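You operate a simulated robot arm through the tools that you are given. There is no shell and no other tool.

Carry out the task below with a simulated two-armed robot. There is one attempt and no reset: what you move stays moved.

## Task
Hold the yellow bin still, wipe it clean, put the PLUGS carton in and push the bin against the bar.
Fine: the bar is the marked one on the table; the cloth goes back where it lay; leave the other bin. Set down upright: small carton. What is to be rubbed or washed off counts as gone when no trace of it is left.

Only the result counts: the job must be done as asked and must still hold three seconds after the hand-in. Knocking over, shifting, dropping, spilling or breaking anything else fails it. Flat cloth is picked up by pressing the open fingertips on it (5 to 10 N) and closing them slowly along it; thin cloth reads only 2 to 8 mm in the jaws.

## Robot
Two 7-joint arms with two-finger grippers on one trunk, on a base that moves. Base frame: it is fixed to the floor where the robot stands at the start and does not move with it; the origin is under the middle of the robot, x ahead of it, y to its left, z up. Lengths are in cm, angles in rad, forces in N, time in s.
The left shoulder is at the start at [8.5, 21.6, 111.7], the right one opposite. With the tool pointing down near the work surface each hand reaches from about 30 to 82 cm from the robot's upright axis, wherever it stands, measured 20 degrees to its own side. Places, roughly: inside of the yellow bin [-70, -220, 90]; red bin, yellow bin [-50, -225, 100]; small carton [-100, -200, 100]; yellow cloth [-100, -225, 75]. Payload 3.18 kg a hand.
The tool frame of a hand sits at the grasp point between the pads (the TCP): z along the fingers, y along the line on which they close. The tips reach 3 cm beyond it. The gripper opens to 14.4 cm; its body begins 10.3 cm behind the TCP.
Orientation is that of the tool frame in the base frame, as a unit quaternion [x, y, z, w]. With the fingers straight down and closing along the base's y, the tool's x points along the base's -x, its y along +y and its z along -z.

## Interface
- The arms move only by the tool arm_command. It takes "left_steps", "right_steps" or both (then of equal length, played together; a hand with none holds still); each is a list of rows, each a list of 7 numbers: the turn, a rotation vector about the tool's x, y, z in rad, then the shift along the tool's x, y, z in cm, then the opening in per cent of the stroke, from 0 (shut) to 100 (fully open). In form: [[wx, wy, wz, tx, ty, tz, claw], ...]. A call has 1 to 20 rows; each row shifts and turns the commanded pose from where the row before left it, along the tool's axes as they then stand. A row lasts 0.2 s, in which the tool goes at most 5 cm and 0.15 rad; a call with a longer step from one row to the next is refused whole, and so is a gripper value outside its range. Where a pose cannot be reached the arm comes as near as it can. A force on the tool above 90 N (or 10 N above the force at the start of the call, whichever is more), or a blocked arm, ends the call early, and 0.2 s more pass. The fingers move at their own pace (about 18.67 cm/s each) and stop on an object; they squeeze with about 35 N. The grip force told is the motor's: it shows also when the fingers shut on nothing. Time passes only in rows, and 0.2 s behind the last, so rows that do not move let the fingers close. The reply holds the time, the measured pose of the TCP, the force on the tool along the base axes, the opening and the grip force, in the units named above and with some noise, with the torque about the TCP (base axes, N m) and any sound that the robot's microphone picked up, and new pictures: "views" is both (left out), scene, wrist or none (wrist: the cameras of the hands that moved).
- Cameras (640 x 400 px; columns grow to the right, rows downward): "scene" is now at [18.68, -0.19, 131.63]; the picture's right is [-0.02, -1.00, 0.00], its down [-0.48, 0.01, -0.88] and it looks along [0.88, -0.01, -0.48] (base axes); focal length 259 px, centre (320, 200). "left" rides on the left gripper at [7.6, -1.6, -14.3] in its tool frame; the picture's right is [0.21, 0.98, 0.00], its down [-0.84, 0.18, -0.51] and it looks along [-0.50, 0.11, 0.86] (tool axes); focal length 218 px, centre (320, 200). "right" rides on the right gripper at [7.6, 1.6, -14.3] in its tool frame; the picture's right is [-0.21, 0.98, 0.00], its down [-0.84, -0.18, -0.51] and it looks along [-0.50, -0.11, 0.86] (tool axes); focal length 218 px, centre (320, 200).
- raise_lower(by): moves the trunk up (or, below 0, down) by that many cm; the arms and the scene camera ride with it, the base frame stays. It gives what a move gives, with no picture.
- roll_base(legs): drives the robot by 1 to 6 legs, each [ahead, left, turn to the left] in cm, cm and rad, along the robot's own axes; the way and the turn of a leg run together, so that a leg with both is an arc; at most 150 cm and 3.142 rad a leg. The arms and the cameras ride along, it lands a little off, and it stops where it bumps. It gives what a move gives, and a new picture of the scene camera.
- aim_head(pan, tilt): turns the head with the scene camera to pan (to the left, within 1.396 rad either way) and tilt (down, from -0.506 to 1.204), counted from straight ahead of the robot (the tilt from the chest, where the trunk bows). It gives what a move gives, and a new picture of the scene camera.
- measure_at(camera, pixels): for up to 12 pixels [column, row] of the newest picture of that camera ("zoom" is the newest enlarged one), the place [x, y, z] in the base frame of the surface seen there, good to about 0.3 cm. No time passes.
- inspect(camera, box): a new picture of the part [left, top, right, bottom] of that camera's present view, enlarged. No time passes.
- close_job(): hands the job in; it is judged then, once.

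Leave the grippers open and the arms clear of the work at the hand-in unless told otherwise.

The tools are called after ">>>" as name(argument=value, ...) on one line, values as JSON. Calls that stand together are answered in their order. arm_command: Moves the arms, as the interface text tells. Its arguments: {"type":"object","properties":{"left_steps":{"type":"array"},"right_steps":{"type":"array"},"views":{"type":"string","enum":["both","scene","wrist","none"]}},"required":[]} The other tools are called the same way: raise_lower (by) moves the trunk up or down; roll_base (legs) drives the base; aim_head (pan, tilt) turns the head that bears the scene camera; measure_at (camera, pixels) gives the place of the surface under pixels of a picture; inspect (camera, box) takes an enlarged picture of a part of a camera's view; close_job () hands the job in.

At the start:

```text
clock: 0.0
left_eef_pos: [39.95, 12.47, 110.15]
left_tcp_rot: [0.0, 1.0, -0.001, 0.0]
left_ft_force: [-1.2, -0.4, 0.6]
left_ft_torque: [0.04, 0.02, 0.01]
left_grip_width: 14.37
left_grip_force: 0.1
right_eef_pos: [38.2, -17.44, 106.99]
right_tcp_rot: [0.0, 1.0, 0.0, 0.0]
right_ft_force: [0.1, -0.5, -0.1]
right_ft_torque: [-0.02, 0.02, -0.03]
right_grip_width: 14.41
right_grip_force: 0.0
trunk travel left (down, up): [-20.0, 16.9]
robot x, y, heading: [-0.04, 0.23, 0.002]
head pan, tilt (commanded): [-0.016, 0.501]
```

scene: 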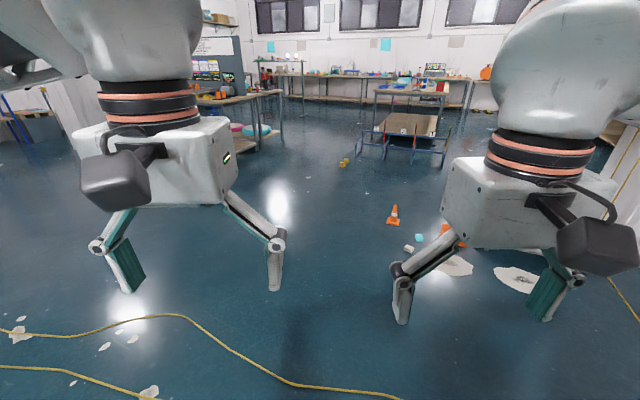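
right: 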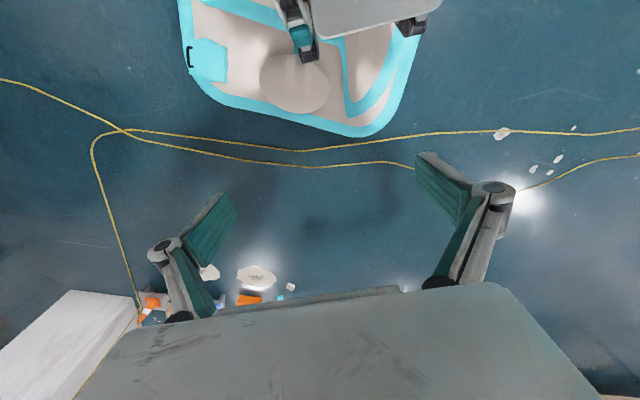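
left: 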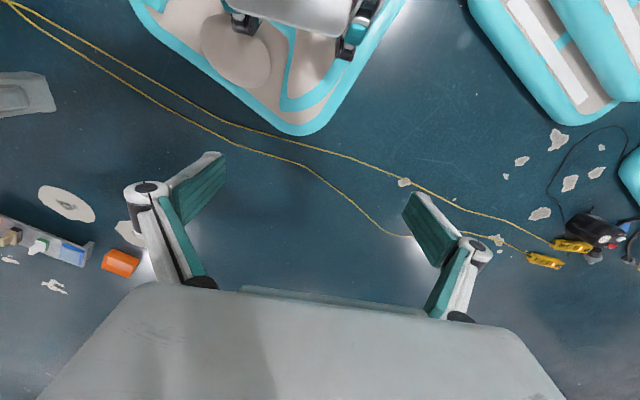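

The work lies behind me and to the right, at about [-75, -220]. I can't see it in this picture, so I'll first turn the head right to look that way.

>>> aim_head(pan=-1.39, tilt=0.35)

```text
clock: 1.5
left_eef_pos: [40.04, 12.53, 110.3]
left_tcp_rot: [0.0, 1.0, -0.001, 0.0]
left_ft_force: [-0.4, -0.2, 0.6]
left_ft_torque: [0.05, 0.03, -0.02]
left_grip_width: 14.37
left_grip_force: 0.0
right_eef_pos: [38.2, -17.31, 106.87]
right_tcp_rot: [-0.001, 1.0, -0.001, 0.0]
right_ft_force: [-0.7, 0.6, -0.4]
right_ft_torque: [0.02, -0.01, 0.02]
right_grip_width: 14.4
right_grip_force: 0.1
trunk travel left (down, up): [-20.0, 16.9]
robot x, y, heading: [0.1, 0.24, 0.006]
head pan, tilt (commanded): [-1.389, 0.351]
```

scene: 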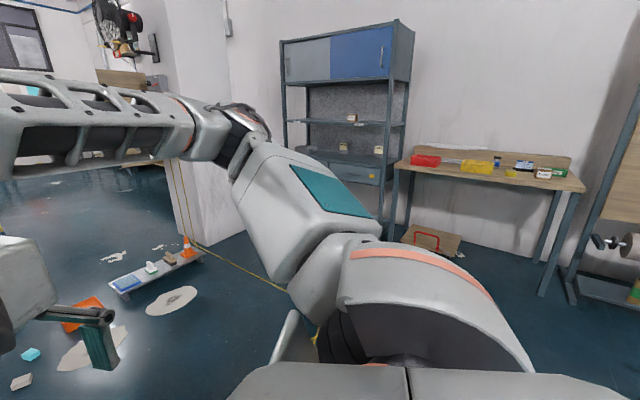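

The bench with the red and yellow bins is at about (490, 170). I'll enlarge that area and measure a few points on it.

>>> inspect(camera="scene", box=[390, 130, 600, 261])

>>> measure_at(camera="scene", pixels=[[425, 161], [476, 167], [542, 172], [557, 172], [400, 168], [580, 188], [500, 182], [420, 147], [560, 156], [540, 293], [395, 240], [570, 270]])

```text
3.05 times, centred on (495, 196) of scene
```

zoom: 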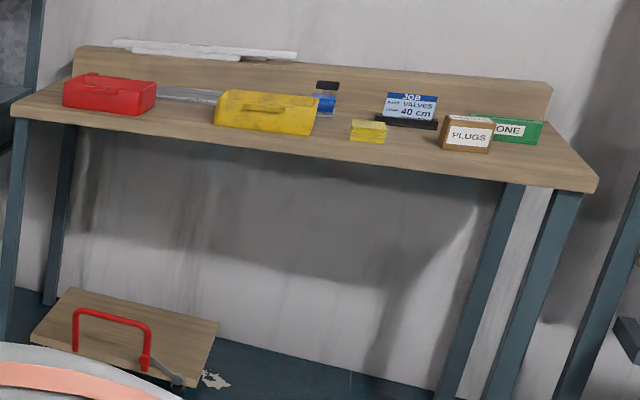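

```text
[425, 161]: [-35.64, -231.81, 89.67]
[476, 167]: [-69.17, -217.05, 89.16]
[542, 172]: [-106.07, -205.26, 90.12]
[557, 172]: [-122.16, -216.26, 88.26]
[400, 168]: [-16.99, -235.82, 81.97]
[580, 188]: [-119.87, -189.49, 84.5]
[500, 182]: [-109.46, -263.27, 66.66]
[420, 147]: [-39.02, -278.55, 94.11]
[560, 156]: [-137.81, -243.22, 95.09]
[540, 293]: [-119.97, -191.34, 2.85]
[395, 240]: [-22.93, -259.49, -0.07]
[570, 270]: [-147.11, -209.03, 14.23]
```

The bench's front edge runs from about (-17,-236) to (-120,-189), with the top near z 82–84. To face it squarely I need a heading of about -1.99 rad. I'll turn in place first, bring the head forward, and look before driving.

>>> roll_base(legs=[[0, 0, -1.99]])

>>> aim_head(pan=0.0, tilt=0.4)

```text
clock: 6.7
left_eef_pos: [-5.21, -41.6, 110.2]
left_tcp_rot: [0.84, 0.542, 0.0, -0.001]
left_ft_force: [-0.7, 0.4, -0.1]
left_ft_torque: [0.01, -0.01, -0.01]
left_grip_width: 14.43
left_grip_force: 0.0
right_eef_pos: [-31.58, -27.46, 106.97]
right_tcp_rot: [0.841, 0.541, 0.0, 0.0]
right_ft_force: [-0.3, -0.4, -0.4]
right_ft_torque: [0.0, 0.01, 0.03]
right_grip_width: 14.41
right_grip_force: 0.1
trunk travel left (down, up): [-20.0, 16.9]
robot x, y, heading: [-0.11, -0.01, -2.002]
head pan, tilt (commanded): [-1.389, 0.351]
```

scene: 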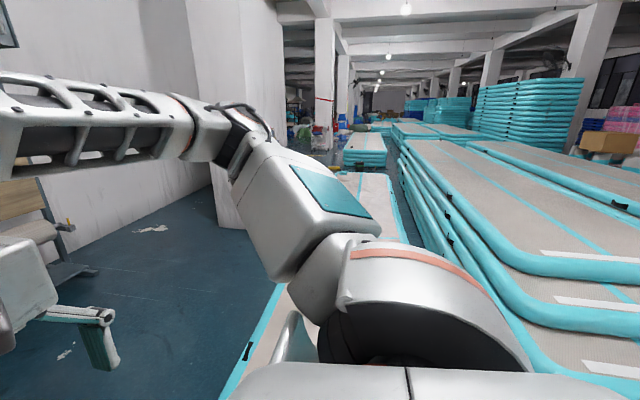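

```text
clock: 8.2
left_eef_pos: [-5.21, -41.68, 110.13]
left_tcp_rot: [0.84, 0.543, -0.001, 0.0]
left_ft_force: [-0.5, -0.5, -0.4]
left_ft_torque: [-0.02, -0.02, 0.02]
left_grip_width: 14.41
left_grip_force: 0.1
right_eef_pos: [-31.64, -27.53, 107.02]
right_tcp_rot: [0.841, 0.541, 0.0, 0.0]
right_ft_force: [0.1, -0.4, 0.7]
right_ft_torque: [0.0, -0.02, 0.0]
right_grip_width: 14.42
right_grip_force: 0.2
trunk travel left (down, up): [-20.0, 16.9]
robot x, y, heading: [0.14, 0.43, -1.994]
head pan, tilt (commanded): [0.0, 0.4]
```

scene: 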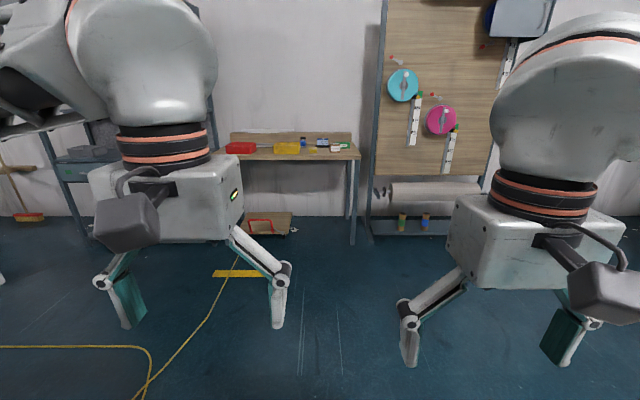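

The bench is ahead and slightly to the left, with its front edge about 222 cm away and the yellow bin about 27 cm left of centre. The floor between is clear, so I'll drive most of the way and look again.

>>> roll_base(legs=[[140, 12, 0]])

>>> aim_head(pan=0.1, tilt=0.55)

```text
clock: 15.3
left_eef_pos: [-51.72, -175.8, 110.09]
left_tcp_rot: [0.838, 0.546, 0.0, 0.0]
left_ft_force: [-0.6, -0.4, 0.4]
left_ft_torque: [0.0, 0.0, 0.03]
left_grip_width: 14.41
left_grip_force: 0.1
right_eef_pos: [-78.16, -162.08, 107.01]
right_tcp_rot: [0.838, 0.546, 0.0, 0.0]
right_ft_force: [0.4, 0.2, 0.1]
right_ft_torque: [-0.02, 0.01, 0.03]
right_grip_width: 14.41
right_grip_force: 0.1
trunk travel left (down, up): [-20.0, 16.9]
robot x, y, heading: [-47.03, -134.39, -1.989]
head pan, tilt (commanded): [0.0, 0.4]
```

scene: 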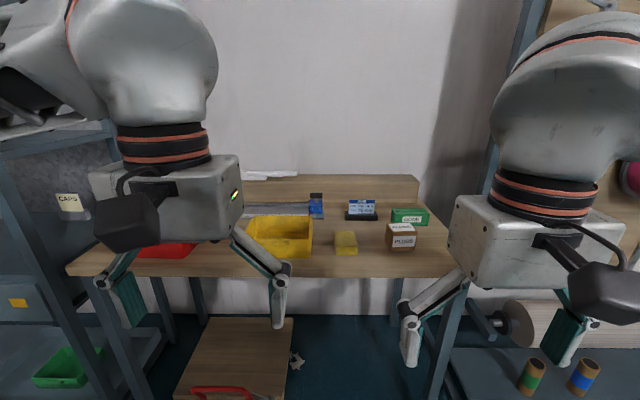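

```text
clock: 16.0
left_eef_pos: [-51.81, -175.73, 110.19]
left_tcp_rot: [0.837, 0.547, -0.001, -0.001]
left_ft_force: [0.4, 0.5, -0.1]
left_ft_torque: [-0.03, -0.02, 0.03]
left_grip_width: 14.39
left_grip_force: 0.0
right_eef_pos: [-78.25, -162.0, 106.85]
right_tcp_rot: [0.838, 0.546, 0.001, 0.0]
right_ft_force: [0.8, -0.4, 0.4]
right_ft_torque: [0.02, -0.01, 0.02]
right_grip_width: 14.39
right_grip_force: 0.0
trunk travel left (down, up): [-20.0, 16.9]
robot x, y, heading: [-46.74, -134.32, -1.985]
head pan, tilt (commanded): [0.099, 0.55]
```

scene: 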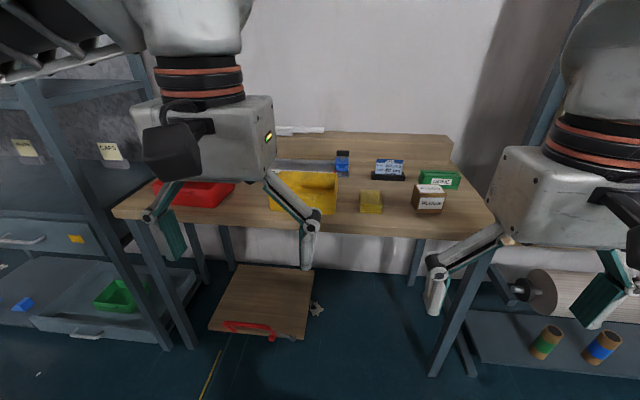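

The whole table is in view now. I'll enlarge it to identify the bar, the card, the bins and the cloth.

>>> inspect(camera="scene", box=[260, 120, 500, 270])

>>> measure_at(camera="scene", pixels=[[285, 186], [330, 185], [337, 208], [305, 190], [371, 196], [371, 210], [428, 190], [428, 205], [388, 166], [342, 160], [320, 167], [440, 178]])

```text
2.67 times, centred on (380, 195) of scene
```

zoom: 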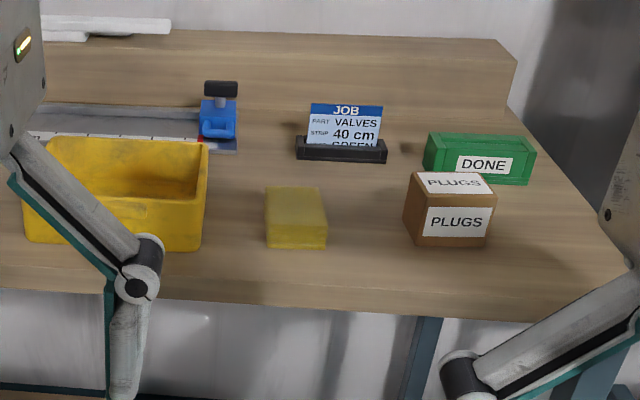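

```text
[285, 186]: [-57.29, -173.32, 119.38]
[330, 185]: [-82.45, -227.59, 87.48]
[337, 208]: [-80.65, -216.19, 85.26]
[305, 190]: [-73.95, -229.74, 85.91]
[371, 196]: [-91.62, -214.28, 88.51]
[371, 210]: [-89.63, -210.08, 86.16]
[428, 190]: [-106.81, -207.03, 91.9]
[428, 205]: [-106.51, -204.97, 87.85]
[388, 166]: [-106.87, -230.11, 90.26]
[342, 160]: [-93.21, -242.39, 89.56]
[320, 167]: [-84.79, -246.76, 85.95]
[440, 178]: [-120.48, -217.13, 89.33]
```

I see the yellow bin, a yellow cloth block at (371,203), the PLUGS carton, the green DONE box, a JOB card, and a rail with a blue clamp behind the bin. I'll zoom on the card and the rail to learn which bar is the marked one.

>>> inspect(camera="scene", box=[360, 145, 420, 185])

>>> inspect(camera="scene", box=[265, 140, 365, 220])

```text
10.00 times, centred on (390, 165) of scene
```

zoom: 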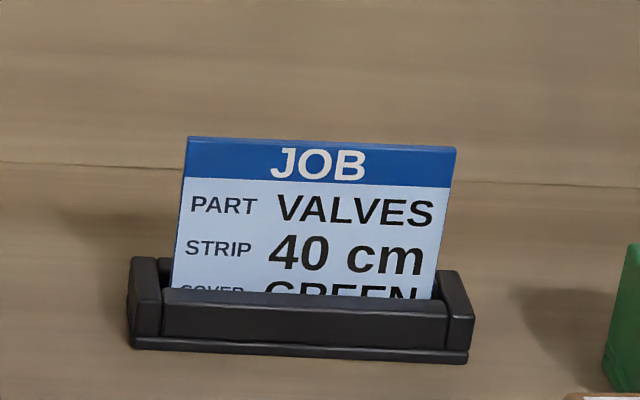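

```text
5.00 times, centred on (315, 180) of scene
```

zoom: 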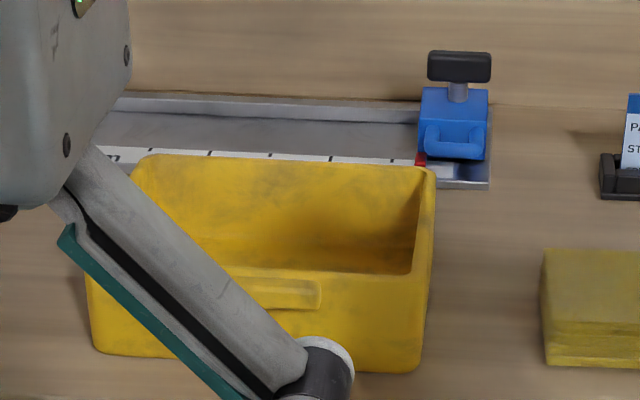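

The left forearm hides the space to the left of the bin. I'll swing both hands outward and up a little to clear the view.

>>> arm_command(left_steps=[[0, 0, 0, 0, 4, -2, 100], [0, 0, 0, 0, 4, -2, 100], [0, 0, 0, 0, 4, -2, 100], [0, 0, 0, 0, 4, -2, 100], [0, 0, 0, 0, 4, -1, 100], [0, 0, 0, 0, 4, 0, 100], [0, 0, 0, 0, 4, 0, 100]], right_steps=[[0, 0, 0, 0, -4, -2, 100], [0, 0, 0, 0, -4, -2, 100], [0, 0, 0, 0, -4, -2, 100], [0, 0, 0, 0, -4, -2, 100], [0, 0, 0, 0, -4, -1, 100], [0, 0, 0, 0, 0, 0, 100], [0, 0, 0, 0, 0, 0, 100]], views="both")

```text
clock: 17.6
left_eef_pos: [-30.95, -183.17, 114.96]
left_tcp_rot: [0.837, 0.547, -0.002, 0.0]
left_ft_force: [0.0, 0.3, -0.9]
left_ft_torque: [-0.01, 0.01, 0.03]
left_grip_width: 14.41
left_grip_force: 0.0
left hand out of reach, approached as far as the arm can: row 5, 6, 7
right_eef_pos: [-92.82, -155.68, 114.81]
right_tcp_rot: [0.839, 0.545, 0.0, 0.0]
right_ft_force: [0.4, 0.0, -0.8]
right_ft_torque: [-0.03, 0.02, 0.01]
right_grip_width: 14.39
right_grip_force: 0.0
right hand out of reach, approached as far as the arm can: row 5
trunk travel left (down, up): [-20.0, 16.9]
robot x, y, heading: [-46.61, -134.06, -1.987]
head pan, tilt (commanded): [0.099, 0.55]
```

scene: 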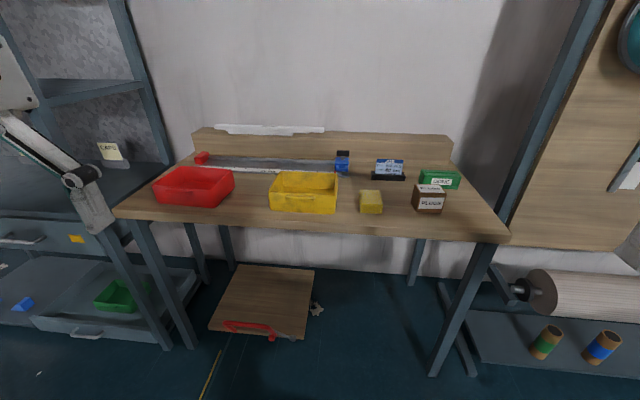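
right: 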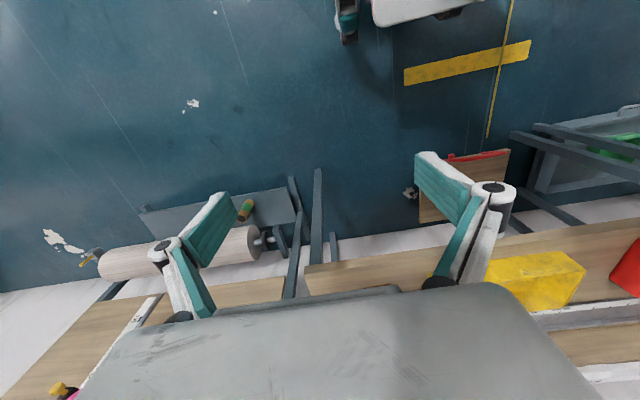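
left: 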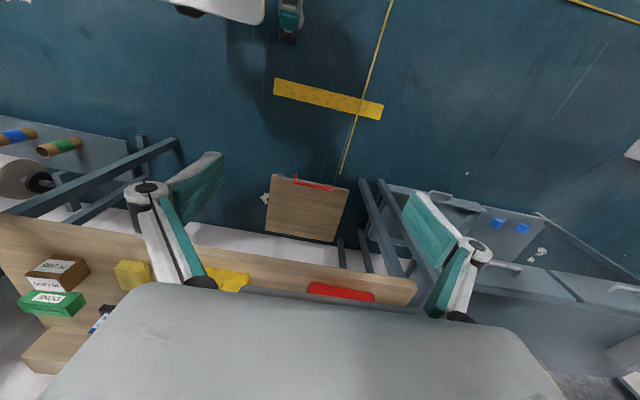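

Now the rail shows: a red end stop at (201,158), scale marks, and a blue slider at (342,163). There are white strips on the backboard at (268,129). I'll enlarge to check for any other bar.

>>> inspect(camera="scene", box=[180, 110, 360, 222])

>>> measure_at(camera="scene", pixels=[[201, 158], [220, 167], [262, 170], [300, 172], [262, 163], [348, 172], [230, 127], [300, 130], [193, 183], [270, 208], [337, 209], [280, 172]])

```text
3.56 times, centred on (270, 166) of scene
```

zoom: 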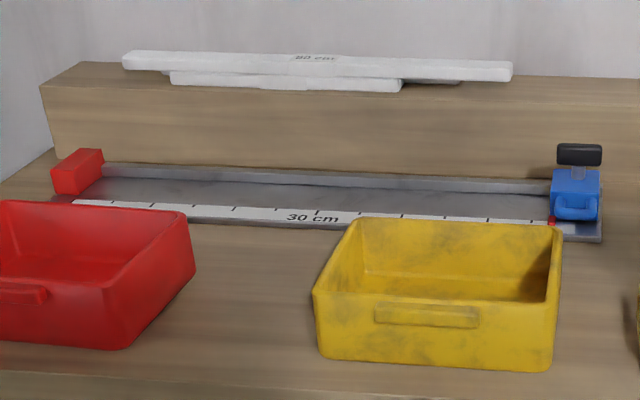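

```text
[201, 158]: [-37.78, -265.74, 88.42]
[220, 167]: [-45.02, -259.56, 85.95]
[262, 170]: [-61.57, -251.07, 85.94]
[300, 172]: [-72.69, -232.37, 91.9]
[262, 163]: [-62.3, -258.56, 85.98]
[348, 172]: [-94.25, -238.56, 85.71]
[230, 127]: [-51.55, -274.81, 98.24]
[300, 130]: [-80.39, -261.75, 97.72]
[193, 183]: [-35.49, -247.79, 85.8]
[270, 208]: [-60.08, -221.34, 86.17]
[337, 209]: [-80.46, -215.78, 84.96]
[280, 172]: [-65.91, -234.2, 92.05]
```

The only bar lying on the table is the rail with the scale (red end stop, blue slider). The white strips are up on the backboard ledge. Before going closer I'll measure the wooden board and saw on the floor under the bench, plus the table points and bench edge.

>>> measure_at(camera="scene", pixels=[[232, 332], [300, 338], [245, 325], [213, 330], [118, 214], [500, 238], [300, 230], [400, 220], [150, 205], [188, 345], [432, 372], [320, 310]])

>>> inspect(camera="scene", box=[260, 160, 350, 216])

```text
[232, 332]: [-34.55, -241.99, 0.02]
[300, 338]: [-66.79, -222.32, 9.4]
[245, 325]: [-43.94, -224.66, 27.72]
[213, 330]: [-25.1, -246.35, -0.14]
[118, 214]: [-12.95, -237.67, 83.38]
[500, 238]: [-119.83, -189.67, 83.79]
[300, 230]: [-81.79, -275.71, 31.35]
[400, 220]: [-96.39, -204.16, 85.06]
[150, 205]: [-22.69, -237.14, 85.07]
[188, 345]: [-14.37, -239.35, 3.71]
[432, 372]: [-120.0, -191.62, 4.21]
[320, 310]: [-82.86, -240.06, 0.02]
```

```text
7.11 times, centred on (305, 188) of scene
```

zoom: 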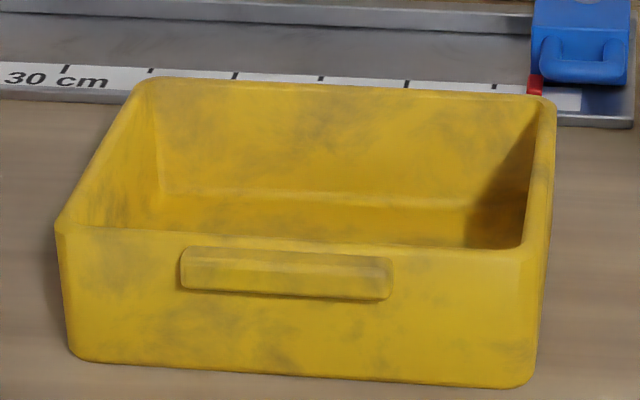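

Both inside and outside of the yellow bin carry dark smudges. Before driving closer I'll measure how far my own base reaches forward, seen as the white part at (420,10) in the right picture and (225,8) in the left one.

>>> measure_at(camera="right", pixels=[[420, 12], [380, 22], [460, 8], [347, 35], [470, 75], [430, 200], [480, 155]])

>>> measure_at(camera="left", pixels=[[225, 12], [260, 18], [290, 35], [330, 100], [310, 183], [305, 230], [265, 200]])

```text
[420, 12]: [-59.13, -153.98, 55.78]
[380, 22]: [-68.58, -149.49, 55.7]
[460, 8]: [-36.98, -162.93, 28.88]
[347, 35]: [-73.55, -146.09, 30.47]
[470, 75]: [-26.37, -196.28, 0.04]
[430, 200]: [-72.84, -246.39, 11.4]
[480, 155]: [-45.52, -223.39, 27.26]
```

```text
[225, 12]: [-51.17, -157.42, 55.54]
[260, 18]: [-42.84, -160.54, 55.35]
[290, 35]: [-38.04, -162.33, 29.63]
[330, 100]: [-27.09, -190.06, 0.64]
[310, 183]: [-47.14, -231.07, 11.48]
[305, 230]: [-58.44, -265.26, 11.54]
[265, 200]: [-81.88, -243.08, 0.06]
```

My base reaches about 22 cm ahead of the axis, so I can move 36 cm closer and still stay clear of the bench edge and the board with the saw. I'll do that and tilt the head down.

>>> roll_base(legs=[[36, 3, 0]])

>>> aim_head(pan=0.05, tilt=0.75)

```text
clock: 19.9
left_eef_pos: [-43.39, -217.51, 114.82]
left_tcp_rot: [0.838, 0.545, -0.001, 0.0]
left_ft_force: [-0.3, -0.2, 0.6]
left_ft_torque: [-0.03, -0.02, -0.01]
left_grip_width: 14.41
left_grip_force: 0.0
right_eef_pos: [-104.81, -189.63, 114.89]
right_tcp_rot: [0.84, 0.543, 0.001, 0.0]
right_ft_force: [-0.3, 0.6, -0.1]
right_ft_torque: [0.03, 0.0, 0.0]
right_grip_width: 14.39
right_grip_force: 0.0
trunk travel left (down, up): [-20.0, 16.9]
robot x, y, heading: [-58.75, -168.54, -1.993]
head pan, tilt (commanded): [0.099, 0.55]
```

scene: 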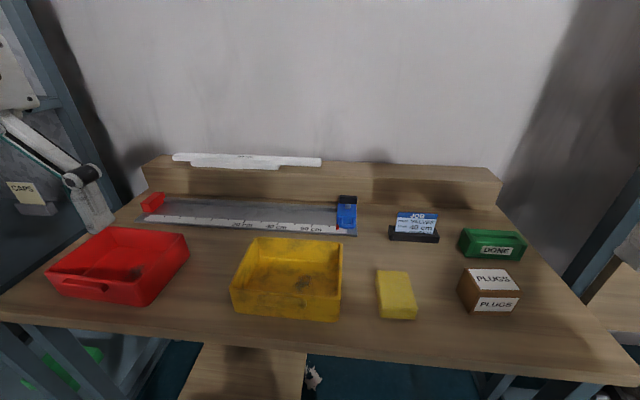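

```text
clock: 20.7
left_eef_pos: [-43.27, -217.45, 114.97]
left_tcp_rot: [0.838, 0.546, -0.001, 0.0]
left_ft_force: [0.5, 0.3, -0.2]
left_ft_torque: [-0.02, 0.0, 0.01]
left_grip_width: 14.41
left_grip_force: 0.0
right_eef_pos: [-104.84, -189.58, 114.89]
right_tcp_rot: [0.84, 0.542, -0.001, 0.0]
right_ft_force: [-0.3, 0.2, -0.4]
right_ft_torque: [0.01, 0.02, 0.03]
right_grip_width: 14.4
right_grip_force: 0.0
trunk travel left (down, up): [-20.0, 16.9]
robot x, y, heading: [-59.01, -167.78, -1.989]
head pan, tilt (commanded): [0.051, 0.75]
```

scene: 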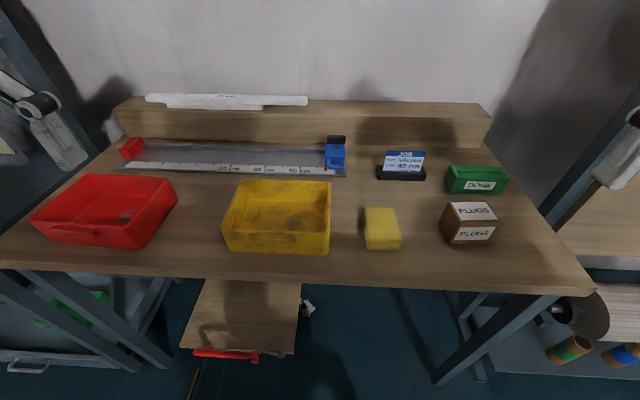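

Good view. I'll enlarge the yellow bin, the cloth and the carton, and measure the important corners.

>>> inspect(camera="scene", box=[205, 165, 349, 255])

>>> measure_at(camera="scene", pixels=[[239, 182], [330, 183], [329, 212], [224, 213], [226, 247], [327, 254], [280, 205], [260, 190], [300, 190], [278, 225], [275, 184], [330, 198]])

>>> measure_at(camera="scene", pixels=[[367, 209], [394, 209], [400, 237], [367, 239], [368, 249], [400, 248], [448, 204], [488, 204], [496, 220], [453, 221], [450, 240], [490, 241]])

>>> measure_at(camera="scene", pixels=[[180, 168], [345, 177], [300, 174], [230, 145], [350, 200], [420, 220], [335, 146], [335, 172], [177, 190], [165, 237], [150, 180], [300, 265]])

```text
4.44 times, centred on (277, 210) of scene
```

zoom: 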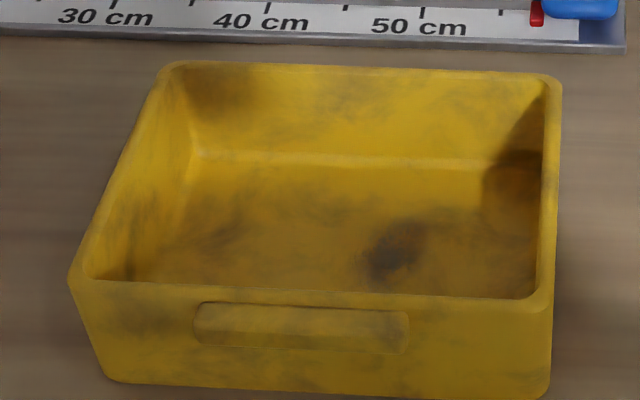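

```text
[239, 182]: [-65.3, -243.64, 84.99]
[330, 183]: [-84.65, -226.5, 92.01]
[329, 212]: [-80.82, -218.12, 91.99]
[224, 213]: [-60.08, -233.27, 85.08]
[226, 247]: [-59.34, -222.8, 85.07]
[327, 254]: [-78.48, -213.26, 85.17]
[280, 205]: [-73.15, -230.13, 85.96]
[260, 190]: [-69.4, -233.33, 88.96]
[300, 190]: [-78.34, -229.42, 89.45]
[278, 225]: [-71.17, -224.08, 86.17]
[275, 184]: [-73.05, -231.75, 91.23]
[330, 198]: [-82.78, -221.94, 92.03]
```

```text
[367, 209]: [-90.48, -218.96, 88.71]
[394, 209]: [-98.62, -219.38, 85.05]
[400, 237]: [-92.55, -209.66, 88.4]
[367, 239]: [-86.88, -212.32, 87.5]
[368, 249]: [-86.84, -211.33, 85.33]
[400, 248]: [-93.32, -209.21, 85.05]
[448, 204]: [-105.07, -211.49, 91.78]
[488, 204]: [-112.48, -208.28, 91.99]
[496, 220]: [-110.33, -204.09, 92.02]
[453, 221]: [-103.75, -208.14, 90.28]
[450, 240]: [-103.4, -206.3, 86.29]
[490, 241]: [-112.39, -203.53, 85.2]
```

```text
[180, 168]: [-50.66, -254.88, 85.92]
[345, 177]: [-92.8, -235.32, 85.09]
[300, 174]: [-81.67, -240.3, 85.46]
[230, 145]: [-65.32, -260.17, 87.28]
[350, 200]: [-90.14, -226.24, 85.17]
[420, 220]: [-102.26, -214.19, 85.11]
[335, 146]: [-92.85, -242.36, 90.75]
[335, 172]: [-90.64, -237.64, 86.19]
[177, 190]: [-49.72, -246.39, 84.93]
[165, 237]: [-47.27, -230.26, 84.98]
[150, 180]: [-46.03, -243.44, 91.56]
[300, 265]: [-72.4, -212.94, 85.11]
```

The bin is about 21 × 14.5 cm, with its rim at z 92 and the table at z 85. The cloth is a folded block about 7 × 9 × 3.5 cm. There is a dark blob on the yellow bin's floor. I'll enlarge both bin interiors to tell stains from ordinary wear.

>>> inspect(camera="scene", box=[225, 175, 337, 245])

>>> inspect(camera="scene", box=[30, 165, 190, 265])

>>> inspect(camera="scene", box=[350, 190, 510, 290])

```text
5.71 times, centred on (281, 210) of scene
```

zoom: 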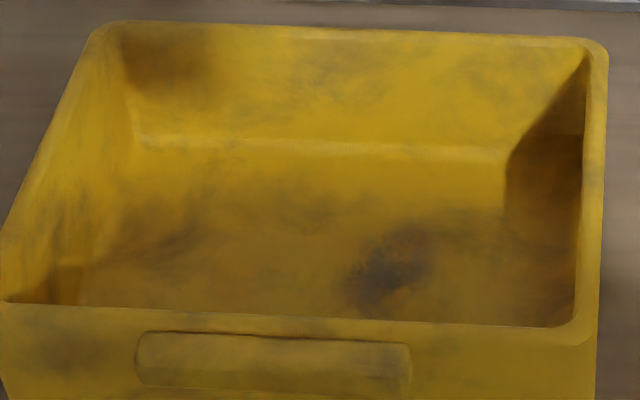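

```text
4.00 times, centred on (110, 215) of scene
```

zoom: 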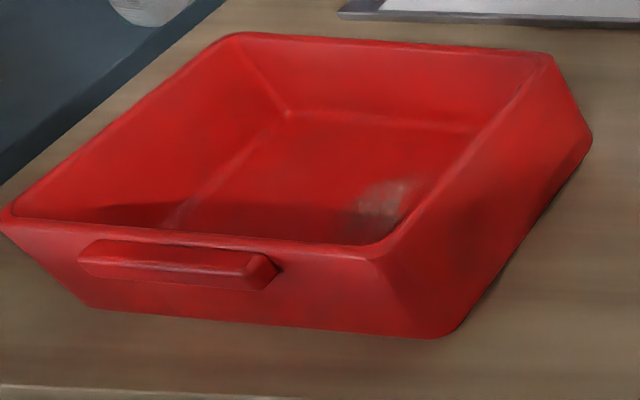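

```text
4.00 times, centred on (430, 240) of scene
```

zoom: 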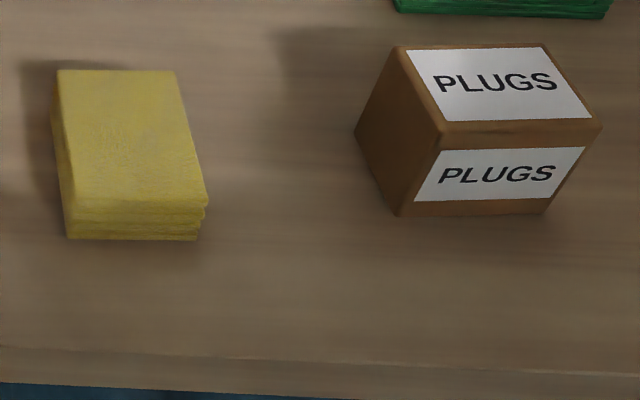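

The blob at about (293,222) on the yellow bin's floor is the clear stain, and the red bin has its own, which I leave. I'll measure the stain, the rim edges and the inner walls precisely.

>>> measure_at(camera="scene", pixels=[[293, 222], [286, 226], [303, 214], [241, 182], [234, 196], [227, 210], [227, 214], [232, 215], [280, 218], [320, 218], [328, 200], [329, 188]])

>>> measure_at(camera="scene", pixels=[[250, 180], [290, 181], [320, 183], [255, 230], [295, 236], [235, 240], [315, 245], [252, 200], [300, 203], [312, 204], [240, 215], [245, 225]])

```text
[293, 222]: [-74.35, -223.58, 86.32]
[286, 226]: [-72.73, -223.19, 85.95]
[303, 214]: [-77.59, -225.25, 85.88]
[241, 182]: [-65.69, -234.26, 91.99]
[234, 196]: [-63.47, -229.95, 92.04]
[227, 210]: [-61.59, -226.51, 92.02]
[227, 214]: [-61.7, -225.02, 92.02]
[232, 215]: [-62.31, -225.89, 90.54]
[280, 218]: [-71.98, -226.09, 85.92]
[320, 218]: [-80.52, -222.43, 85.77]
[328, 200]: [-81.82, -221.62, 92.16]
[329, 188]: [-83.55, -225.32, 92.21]
```

```text
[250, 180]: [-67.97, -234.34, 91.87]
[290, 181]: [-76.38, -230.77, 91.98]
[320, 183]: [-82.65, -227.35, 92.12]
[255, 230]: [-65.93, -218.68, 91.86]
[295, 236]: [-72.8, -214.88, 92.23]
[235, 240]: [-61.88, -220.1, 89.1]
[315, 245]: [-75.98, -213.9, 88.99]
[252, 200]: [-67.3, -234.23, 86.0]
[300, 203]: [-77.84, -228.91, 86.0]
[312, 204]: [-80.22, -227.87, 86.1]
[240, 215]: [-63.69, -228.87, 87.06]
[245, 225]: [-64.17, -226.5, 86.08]
```

In bench coordinates the bin is square to the bench, its left rim lies about 12 cm left of the stain, and the stain sits near the bin's middle. I'll bring the left hand above the bin's left wall, still high at z≈105, for a close look down.

>>> arm_command(left_steps=[[0, 0, 0, -2.5, -1.9, 1.4, 60], [0, 0, 0, -2.5, -1.9, 1.4, 60], [0, 0, 0, -2.5, -1.9, 1.4, 60], [0, 0, 0, -2.5, -1.9, 1.4, 60], [0, 0, 0, -2.5, -1.9, 1.4, 60], [0, 0, 0, -2.5, -1.9, 1.4, 60], [0, 0, 0, -2.5, -1.9, 1.4, 60]], views="both")

```text
clock: 22.3
left_eef_pos: [-62.76, -228.14, 105.16]
left_tcp_rot: [0.838, 0.546, -0.001, 0.0]
left_ft_force: [-0.4, -0.8, 0.4]
left_ft_torque: [0.03, -0.02, 0.01]
left_grip_width: 8.65
left_grip_force: 0.0
right_eef_pos: [-105.05, -189.67, 114.77]
right_tcp_rot: [0.84, 0.542, 0.001, -0.001]
right_ft_force: [-0.1, 0.1, 0.9]
right_ft_torque: [0.0, -0.03, -0.06]
right_grip_width: 14.38
right_grip_force: 0.1
trunk travel left (down, up): [-20.0, 16.9]
robot x, y, heading: [-58.45, -168.09, -1.997]
head pan, tilt (commanded): [0.051, 0.75]
```

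scene: 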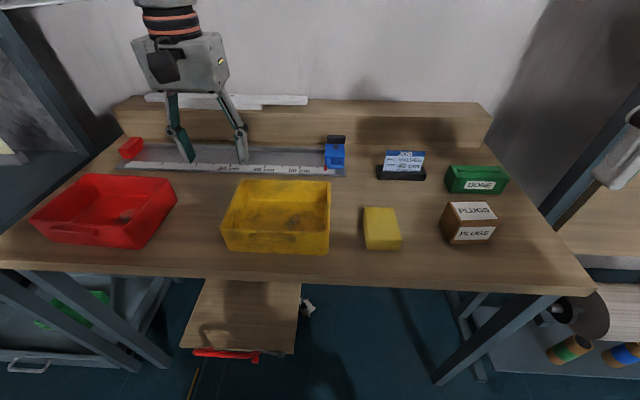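
left: 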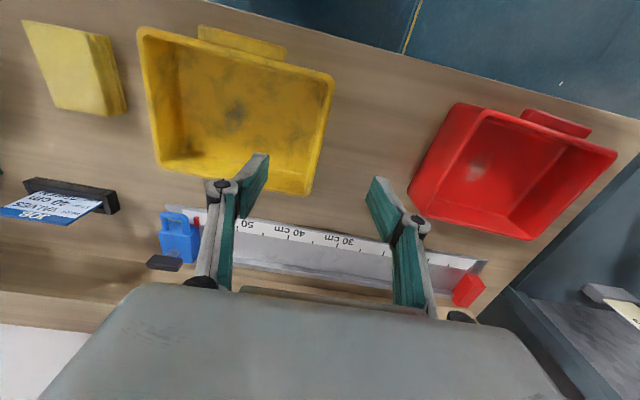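

The left wrist camera now sees the bin interior from above, at (240,105) in its picture. I'll enlarge it there.

>>> inspect(camera="left", box=[120, 20, 344, 160])

>>> measure_at(camera="left", pixels=[[330, 100], [320, 140], [312, 185], [145, 40], [165, 165], [235, 112], [300, 65], [225, 38], [250, 30], [200, 25], [210, 75], [240, 180]])

```text
2.86 times, centred on (232, 90) of left
```

zoom: 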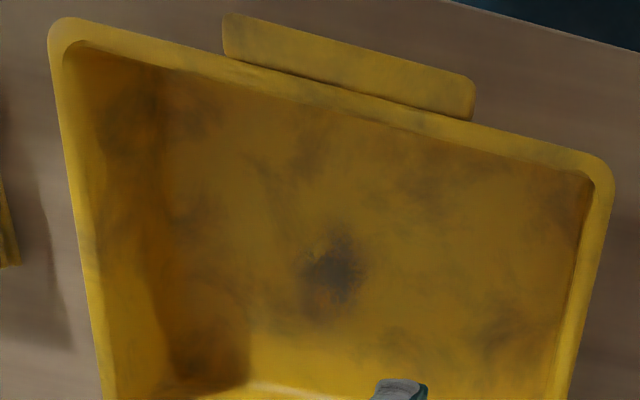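

```text
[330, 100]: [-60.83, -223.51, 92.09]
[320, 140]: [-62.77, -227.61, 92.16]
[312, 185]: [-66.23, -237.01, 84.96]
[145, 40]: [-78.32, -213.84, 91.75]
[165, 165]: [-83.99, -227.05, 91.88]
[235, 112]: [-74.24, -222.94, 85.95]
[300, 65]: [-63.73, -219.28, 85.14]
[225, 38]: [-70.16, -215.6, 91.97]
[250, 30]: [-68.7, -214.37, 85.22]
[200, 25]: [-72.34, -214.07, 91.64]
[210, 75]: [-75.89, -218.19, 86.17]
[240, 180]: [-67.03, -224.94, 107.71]
```

The stain is a single dark blob at about (-74.2, -223). The fainter clouds look like general wear. Before bringing two hands into the bin I need the width of the gripper body, so I'll measure points on the left gripper in the scene picture.

>>> inspect(camera="scene", box=[110, 0, 270, 180])

>>> measure_at(camera="scene", pixels=[[136, 45], [216, 36], [227, 80], [150, 88], [185, 85], [163, 62], [175, 105], [188, 155], [235, 110], [243, 155], [172, 135], [170, 20]])

```text
2.22 times, centred on (190, 90) of scene
```

zoom: 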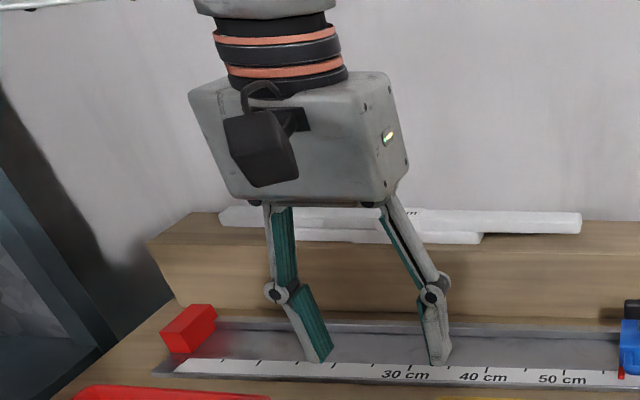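

```text
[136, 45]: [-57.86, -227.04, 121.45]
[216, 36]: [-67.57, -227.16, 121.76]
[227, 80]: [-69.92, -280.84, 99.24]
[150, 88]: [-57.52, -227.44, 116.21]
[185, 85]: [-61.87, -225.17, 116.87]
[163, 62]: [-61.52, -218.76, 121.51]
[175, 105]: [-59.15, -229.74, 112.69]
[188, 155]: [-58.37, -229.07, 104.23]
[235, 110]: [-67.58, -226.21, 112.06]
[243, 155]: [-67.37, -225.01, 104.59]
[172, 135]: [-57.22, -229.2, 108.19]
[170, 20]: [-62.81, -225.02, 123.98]
```

The gripper body is about 10–11 cm wide, so both hands fit: left on the left wall, right over the stain. Now I'll tilt the left hand outward 0.12 rad to match the wall's draft, open it to about 45 %, and lower it astride the left wall to z≈91.5.

>>> arm_command(left_steps=[[0.12, 0, 0, 0, 0, 0, 45], [0, 0, 0, 0, 0.24, 1.98, 45], [0, 0, 0, 0, 0.24, 1.98, 45], [0, 0, 0, 0, 0.24, 1.98, 45], [0, 0, 0, 0, 0.24, 1.98, 45], [0, 0, 0, 0, 0.24, 1.98, 45], [0, 0, 0, 0, 0.18, 1.5, 45], [0, 0, 0, 0, 0.12, 1.0, 45], [0, 0, 0, 0, 0, 0, 45]], views="both")

```text
clock: 24.3
left_eef_pos: [-62.68, -227.98, 92.62]
left_tcp_rot: [0.836, 0.545, -0.035, -0.051]
left_ft_force: [0.2, -0.2, 0.2]
left_ft_torque: [0.0, 0.0, -0.01]
left_grip_width: 6.49
left_grip_force: 0.0
right_eef_pos: [-104.87, -189.48, 114.87]
right_tcp_rot: [0.84, 0.543, 0.0, 0.0]
right_ft_force: [0.5, 0.3, 0.4]
right_ft_torque: [0.01, 0.01, -0.01]
right_grip_width: 14.41
right_grip_force: 0.1
trunk travel left (down, up): [-20.0, 16.9]
robot x, y, heading: [-59.1, -168.62, -1.989]
head pan, tilt (commanded): [0.051, 0.75]
```

scene: 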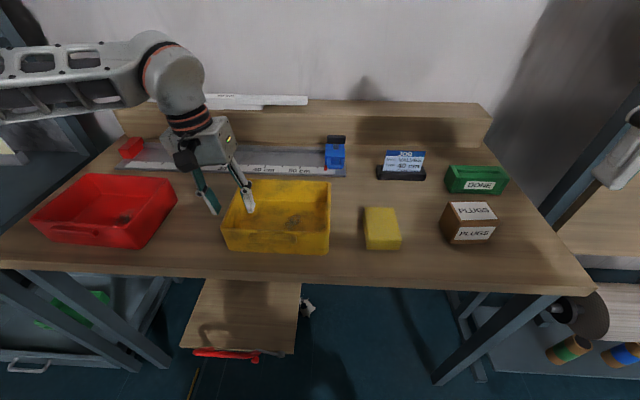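
left: 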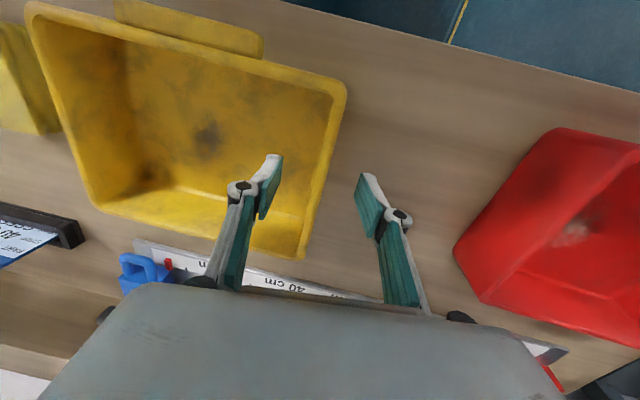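

The wall sits between the fingers: rim at about x=320 in the left picture, fingers at 265 and 372. I'll lower 2.3 cm more and close onto the wall.

>>> arm_command(left_steps=[[0, 0, 0, 0, 0.14, 1.14, 45], [0, 0, 0, 0, 0.14, 1.14, 45], [0, 0, 0, 0, 0, 0, 30], [0, 0, 0, 0, 0, 0, 20], [0, 0, 0, 0, 0, 0, 10], [0, 0, 0, 0, 0, 0, 0], [0, 0, 0, 0, 0, 0, 0]], views="both")

```text
clock: 25.9
left_eef_pos: [-62.67, -228.0, 90.37]
left_tcp_rot: [0.837, 0.544, -0.034, -0.05]
left_ft_force: [0.6, 0.0, -2.0]
left_ft_torque: [-0.04, -0.11, 0.0]
left_grip_width: 0.75
left_grip_force: 35.4
right_eef_pos: [-104.78, -189.58, 114.89]
right_tcp_rot: [0.84, 0.543, 0.001, 0.0]
right_ft_force: [-0.2, -0.3, 0.1]
right_ft_torque: [0.01, -0.03, 0.04]
right_grip_width: 14.39
right_grip_force: 0.1
trunk travel left (down, up): [-20.0, 16.9]
robot x, y, heading: [-58.46, -168.75, -1.997]
head pan, tilt (commanded): [0.051, 0.75]
```

scene: 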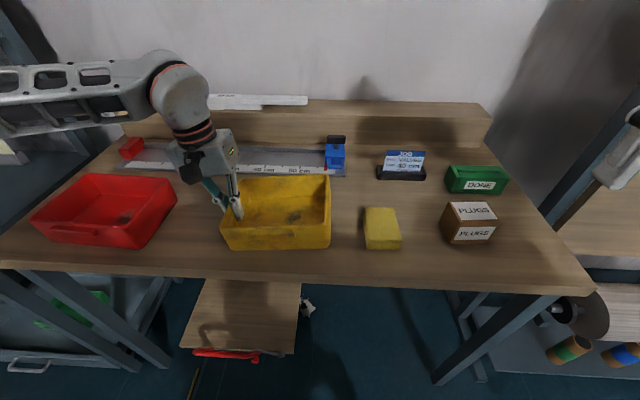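
left: 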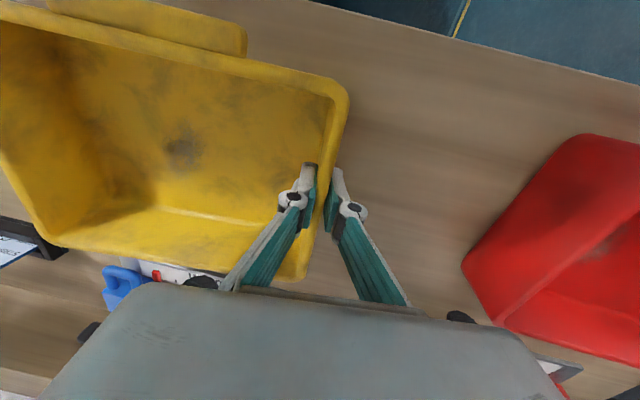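

The grip holds with 35 N on a 0.75 cm wall. The bin's outline looks slightly changed, so I'll measure whether it tipped or lifted.

>>> inspect(camera="scene", box=[205, 165, 349, 255])

>>> measure_at(camera="scene", pixels=[[328, 180], [328, 195], [328, 210], [290, 178], [260, 177], [255, 228], [295, 231], [300, 200], [293, 218], [270, 222], [260, 195], [322, 210]])

```text
4.44 times, centred on (277, 210) of scene
```

zoom: 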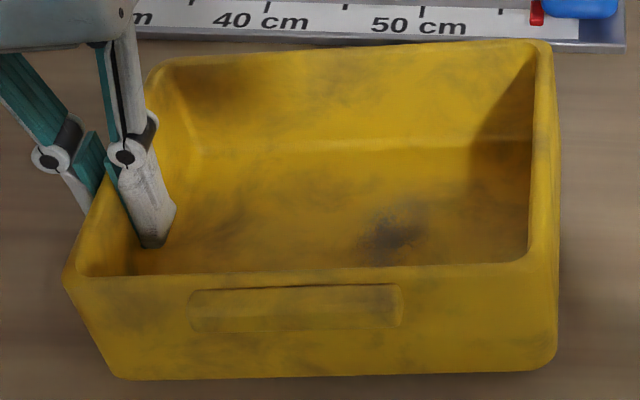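

```text
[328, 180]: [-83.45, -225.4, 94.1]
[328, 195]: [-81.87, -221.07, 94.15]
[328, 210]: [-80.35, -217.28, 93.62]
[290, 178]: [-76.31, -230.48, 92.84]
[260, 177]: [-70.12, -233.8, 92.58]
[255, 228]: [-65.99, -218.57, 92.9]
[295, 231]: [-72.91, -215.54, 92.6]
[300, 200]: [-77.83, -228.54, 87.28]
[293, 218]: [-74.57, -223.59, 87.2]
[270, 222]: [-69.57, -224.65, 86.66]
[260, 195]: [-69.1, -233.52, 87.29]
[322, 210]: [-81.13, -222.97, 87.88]
```

The pads pulled the wall parallel to themselves: the bin's right rim rose from z 92 to 94, about 0.1 rad. The wall is really vertical. I'll turn the hand back by 0.11 rad about the grip in small steps so the bin sits flat again.

>>> arm_command(left_steps=[[-0.03, 0, 0, 0, 0, 0, 0], [-0.03, 0, 0, 0, 0, 0, 0], [-0.03, 0, 0, 0, 0, 0, 0], [-0.02, 0, 0, 0, 0, 0, 0], [0, 0, 0, 0, 0, 0, 0]], views="both")

>>> measure_at(camera="scene", pixels=[[328, 182], [328, 195], [328, 210], [290, 180], [260, 179], [255, 229], [295, 234], [300, 202], [293, 220], [270, 223], [260, 195], [322, 213]])

```text
clock: 27.1
left_eef_pos: [-62.51, -228.11, 90.43]
left_tcp_rot: [0.838, 0.546, -0.004, -0.004]
left_ft_force: [-0.1, 0.2, -0.4]
left_ft_torque: [0.12, -0.03, 0.05]
left_grip_width: 0.73
left_grip_force: 34.7
right_eef_pos: [-104.79, -189.61, 114.94]
right_tcp_rot: [0.84, 0.543, 0.0, 0.001]
right_ft_force: [0.4, -0.9, -0.7]
right_ft_torque: [-0.02, 0.0, 0.0]
right_grip_width: 14.42
right_grip_force: 0.0
trunk travel left (down, up): [-20.0, 16.9]
robot x, y, heading: [-58.61, -168.26, -1.994]
head pan, tilt (commanded): [0.051, 0.75]
```

scene: 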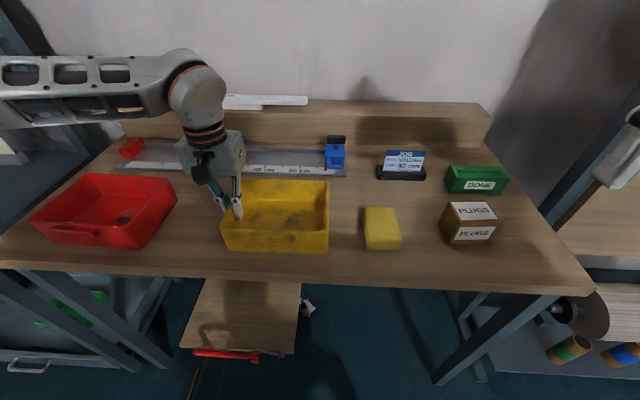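
left: 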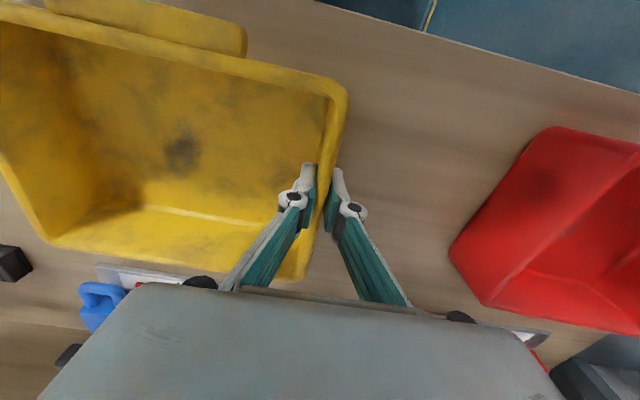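

```text
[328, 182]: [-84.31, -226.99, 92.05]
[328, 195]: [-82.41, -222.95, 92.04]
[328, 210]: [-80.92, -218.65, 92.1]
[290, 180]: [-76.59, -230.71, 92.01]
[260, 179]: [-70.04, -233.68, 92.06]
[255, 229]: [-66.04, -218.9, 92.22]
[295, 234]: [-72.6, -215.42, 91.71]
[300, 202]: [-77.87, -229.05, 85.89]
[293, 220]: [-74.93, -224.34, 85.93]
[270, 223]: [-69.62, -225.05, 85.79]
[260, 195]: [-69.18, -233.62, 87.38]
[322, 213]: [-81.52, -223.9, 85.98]
```

The bin is level again, with the rim at z 92.0 all round and the floor at 85.9. Next is the cloth: I'll measure its edges precisely before moving the right hand.

>>> inspect(camera="scene", box=[350, 195, 430, 255])

>>> measure_at(camera="scene", pixels=[[366, 210], [379, 210], [392, 210], [366, 224], [396, 224], [369, 236], [384, 236], [398, 236], [369, 246], [384, 246], [398, 246], [362, 224]])

```text
6.67 times, centred on (390, 225) of scene
```

zoom: 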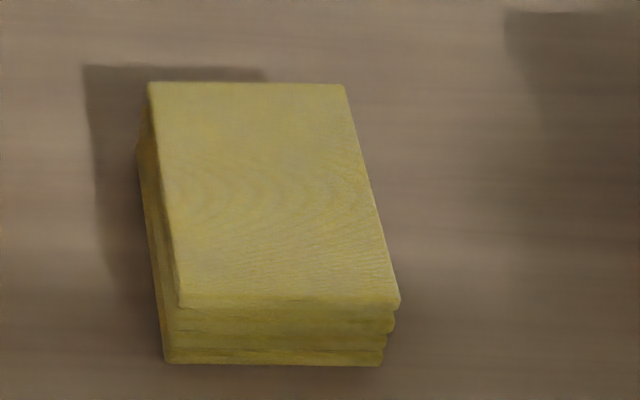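

```text
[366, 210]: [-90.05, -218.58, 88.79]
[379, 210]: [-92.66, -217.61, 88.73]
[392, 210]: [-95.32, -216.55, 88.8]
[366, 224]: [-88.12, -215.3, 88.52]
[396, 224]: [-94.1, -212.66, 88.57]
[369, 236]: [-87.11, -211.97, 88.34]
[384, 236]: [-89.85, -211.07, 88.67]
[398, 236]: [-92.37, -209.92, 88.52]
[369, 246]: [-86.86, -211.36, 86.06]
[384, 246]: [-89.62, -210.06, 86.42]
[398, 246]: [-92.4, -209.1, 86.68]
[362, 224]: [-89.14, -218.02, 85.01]
```

The cloth lies square to the bench, about 7 cm wide, 8.7 cm deep and 3.6 cm high, centred near [-91.5, -214.0]. I'll bring the right hand above it, still high at z≈105, keeping the left grip as it is.

>>> arm_command(right_steps=[[0, 0, 0, -2.11, 2.75, 1.22, 100], [0, 0, 0, -2.11, 2.75, 1.22, 100], [0, 0, 0, -2.11, 2.75, 1.22, 100], [0, 0, 0, -2.11, 2.75, 1.22, 100], [0, 0, 0, -2.11, 2.75, 1.22, 100], [0, 0, 0, -2.11, 2.75, 1.22, 100], [0, 0, 0, -2.11, 2.75, 1.22, 100], [0, 0, 0, -2.11, 2.75, 1.22, 100], [0, 0, 0, 0, 0, 0, 90]], views="both")

```text
clock: 29.1
left_eef_pos: [-62.72, -228.14, 90.45]
left_tcp_rot: [0.838, 0.545, -0.004, -0.005]
left_ft_force: [-0.3, 0.9, 0.0]
left_ft_torque: [-0.11, 0.01, -0.06]
left_grip_width: 0.74
left_grip_force: 35.2
right_eef_pos: [-91.71, -213.85, 105.29]
right_tcp_rot: [0.84, 0.543, 0.0, 0.0]
right_ft_force: [-0.5, 0.1, 0.9]
right_ft_torque: [0.01, 0.02, 0.01]
right_grip_width: 12.94
right_grip_force: 0.0
trunk travel left (down, up): [-20.0, 16.9]
robot x, y, heading: [-59.13, -168.56, -1.989]
head pan, tilt (commanded): [0.051, 0.75]
```

scene: 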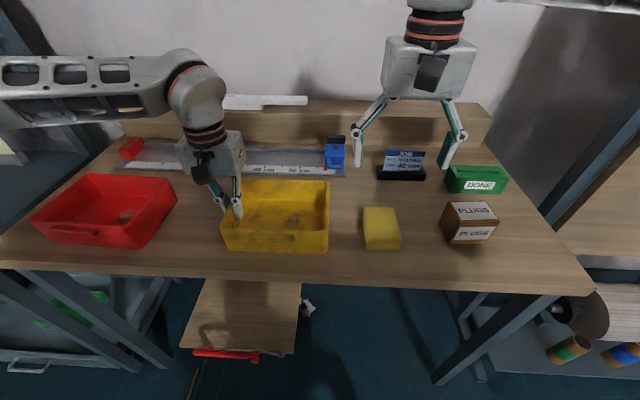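
right: 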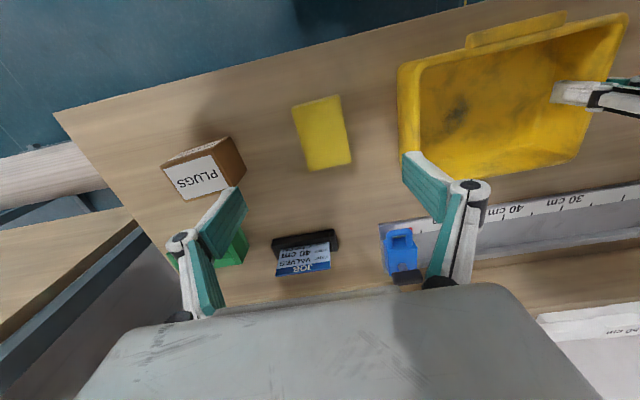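

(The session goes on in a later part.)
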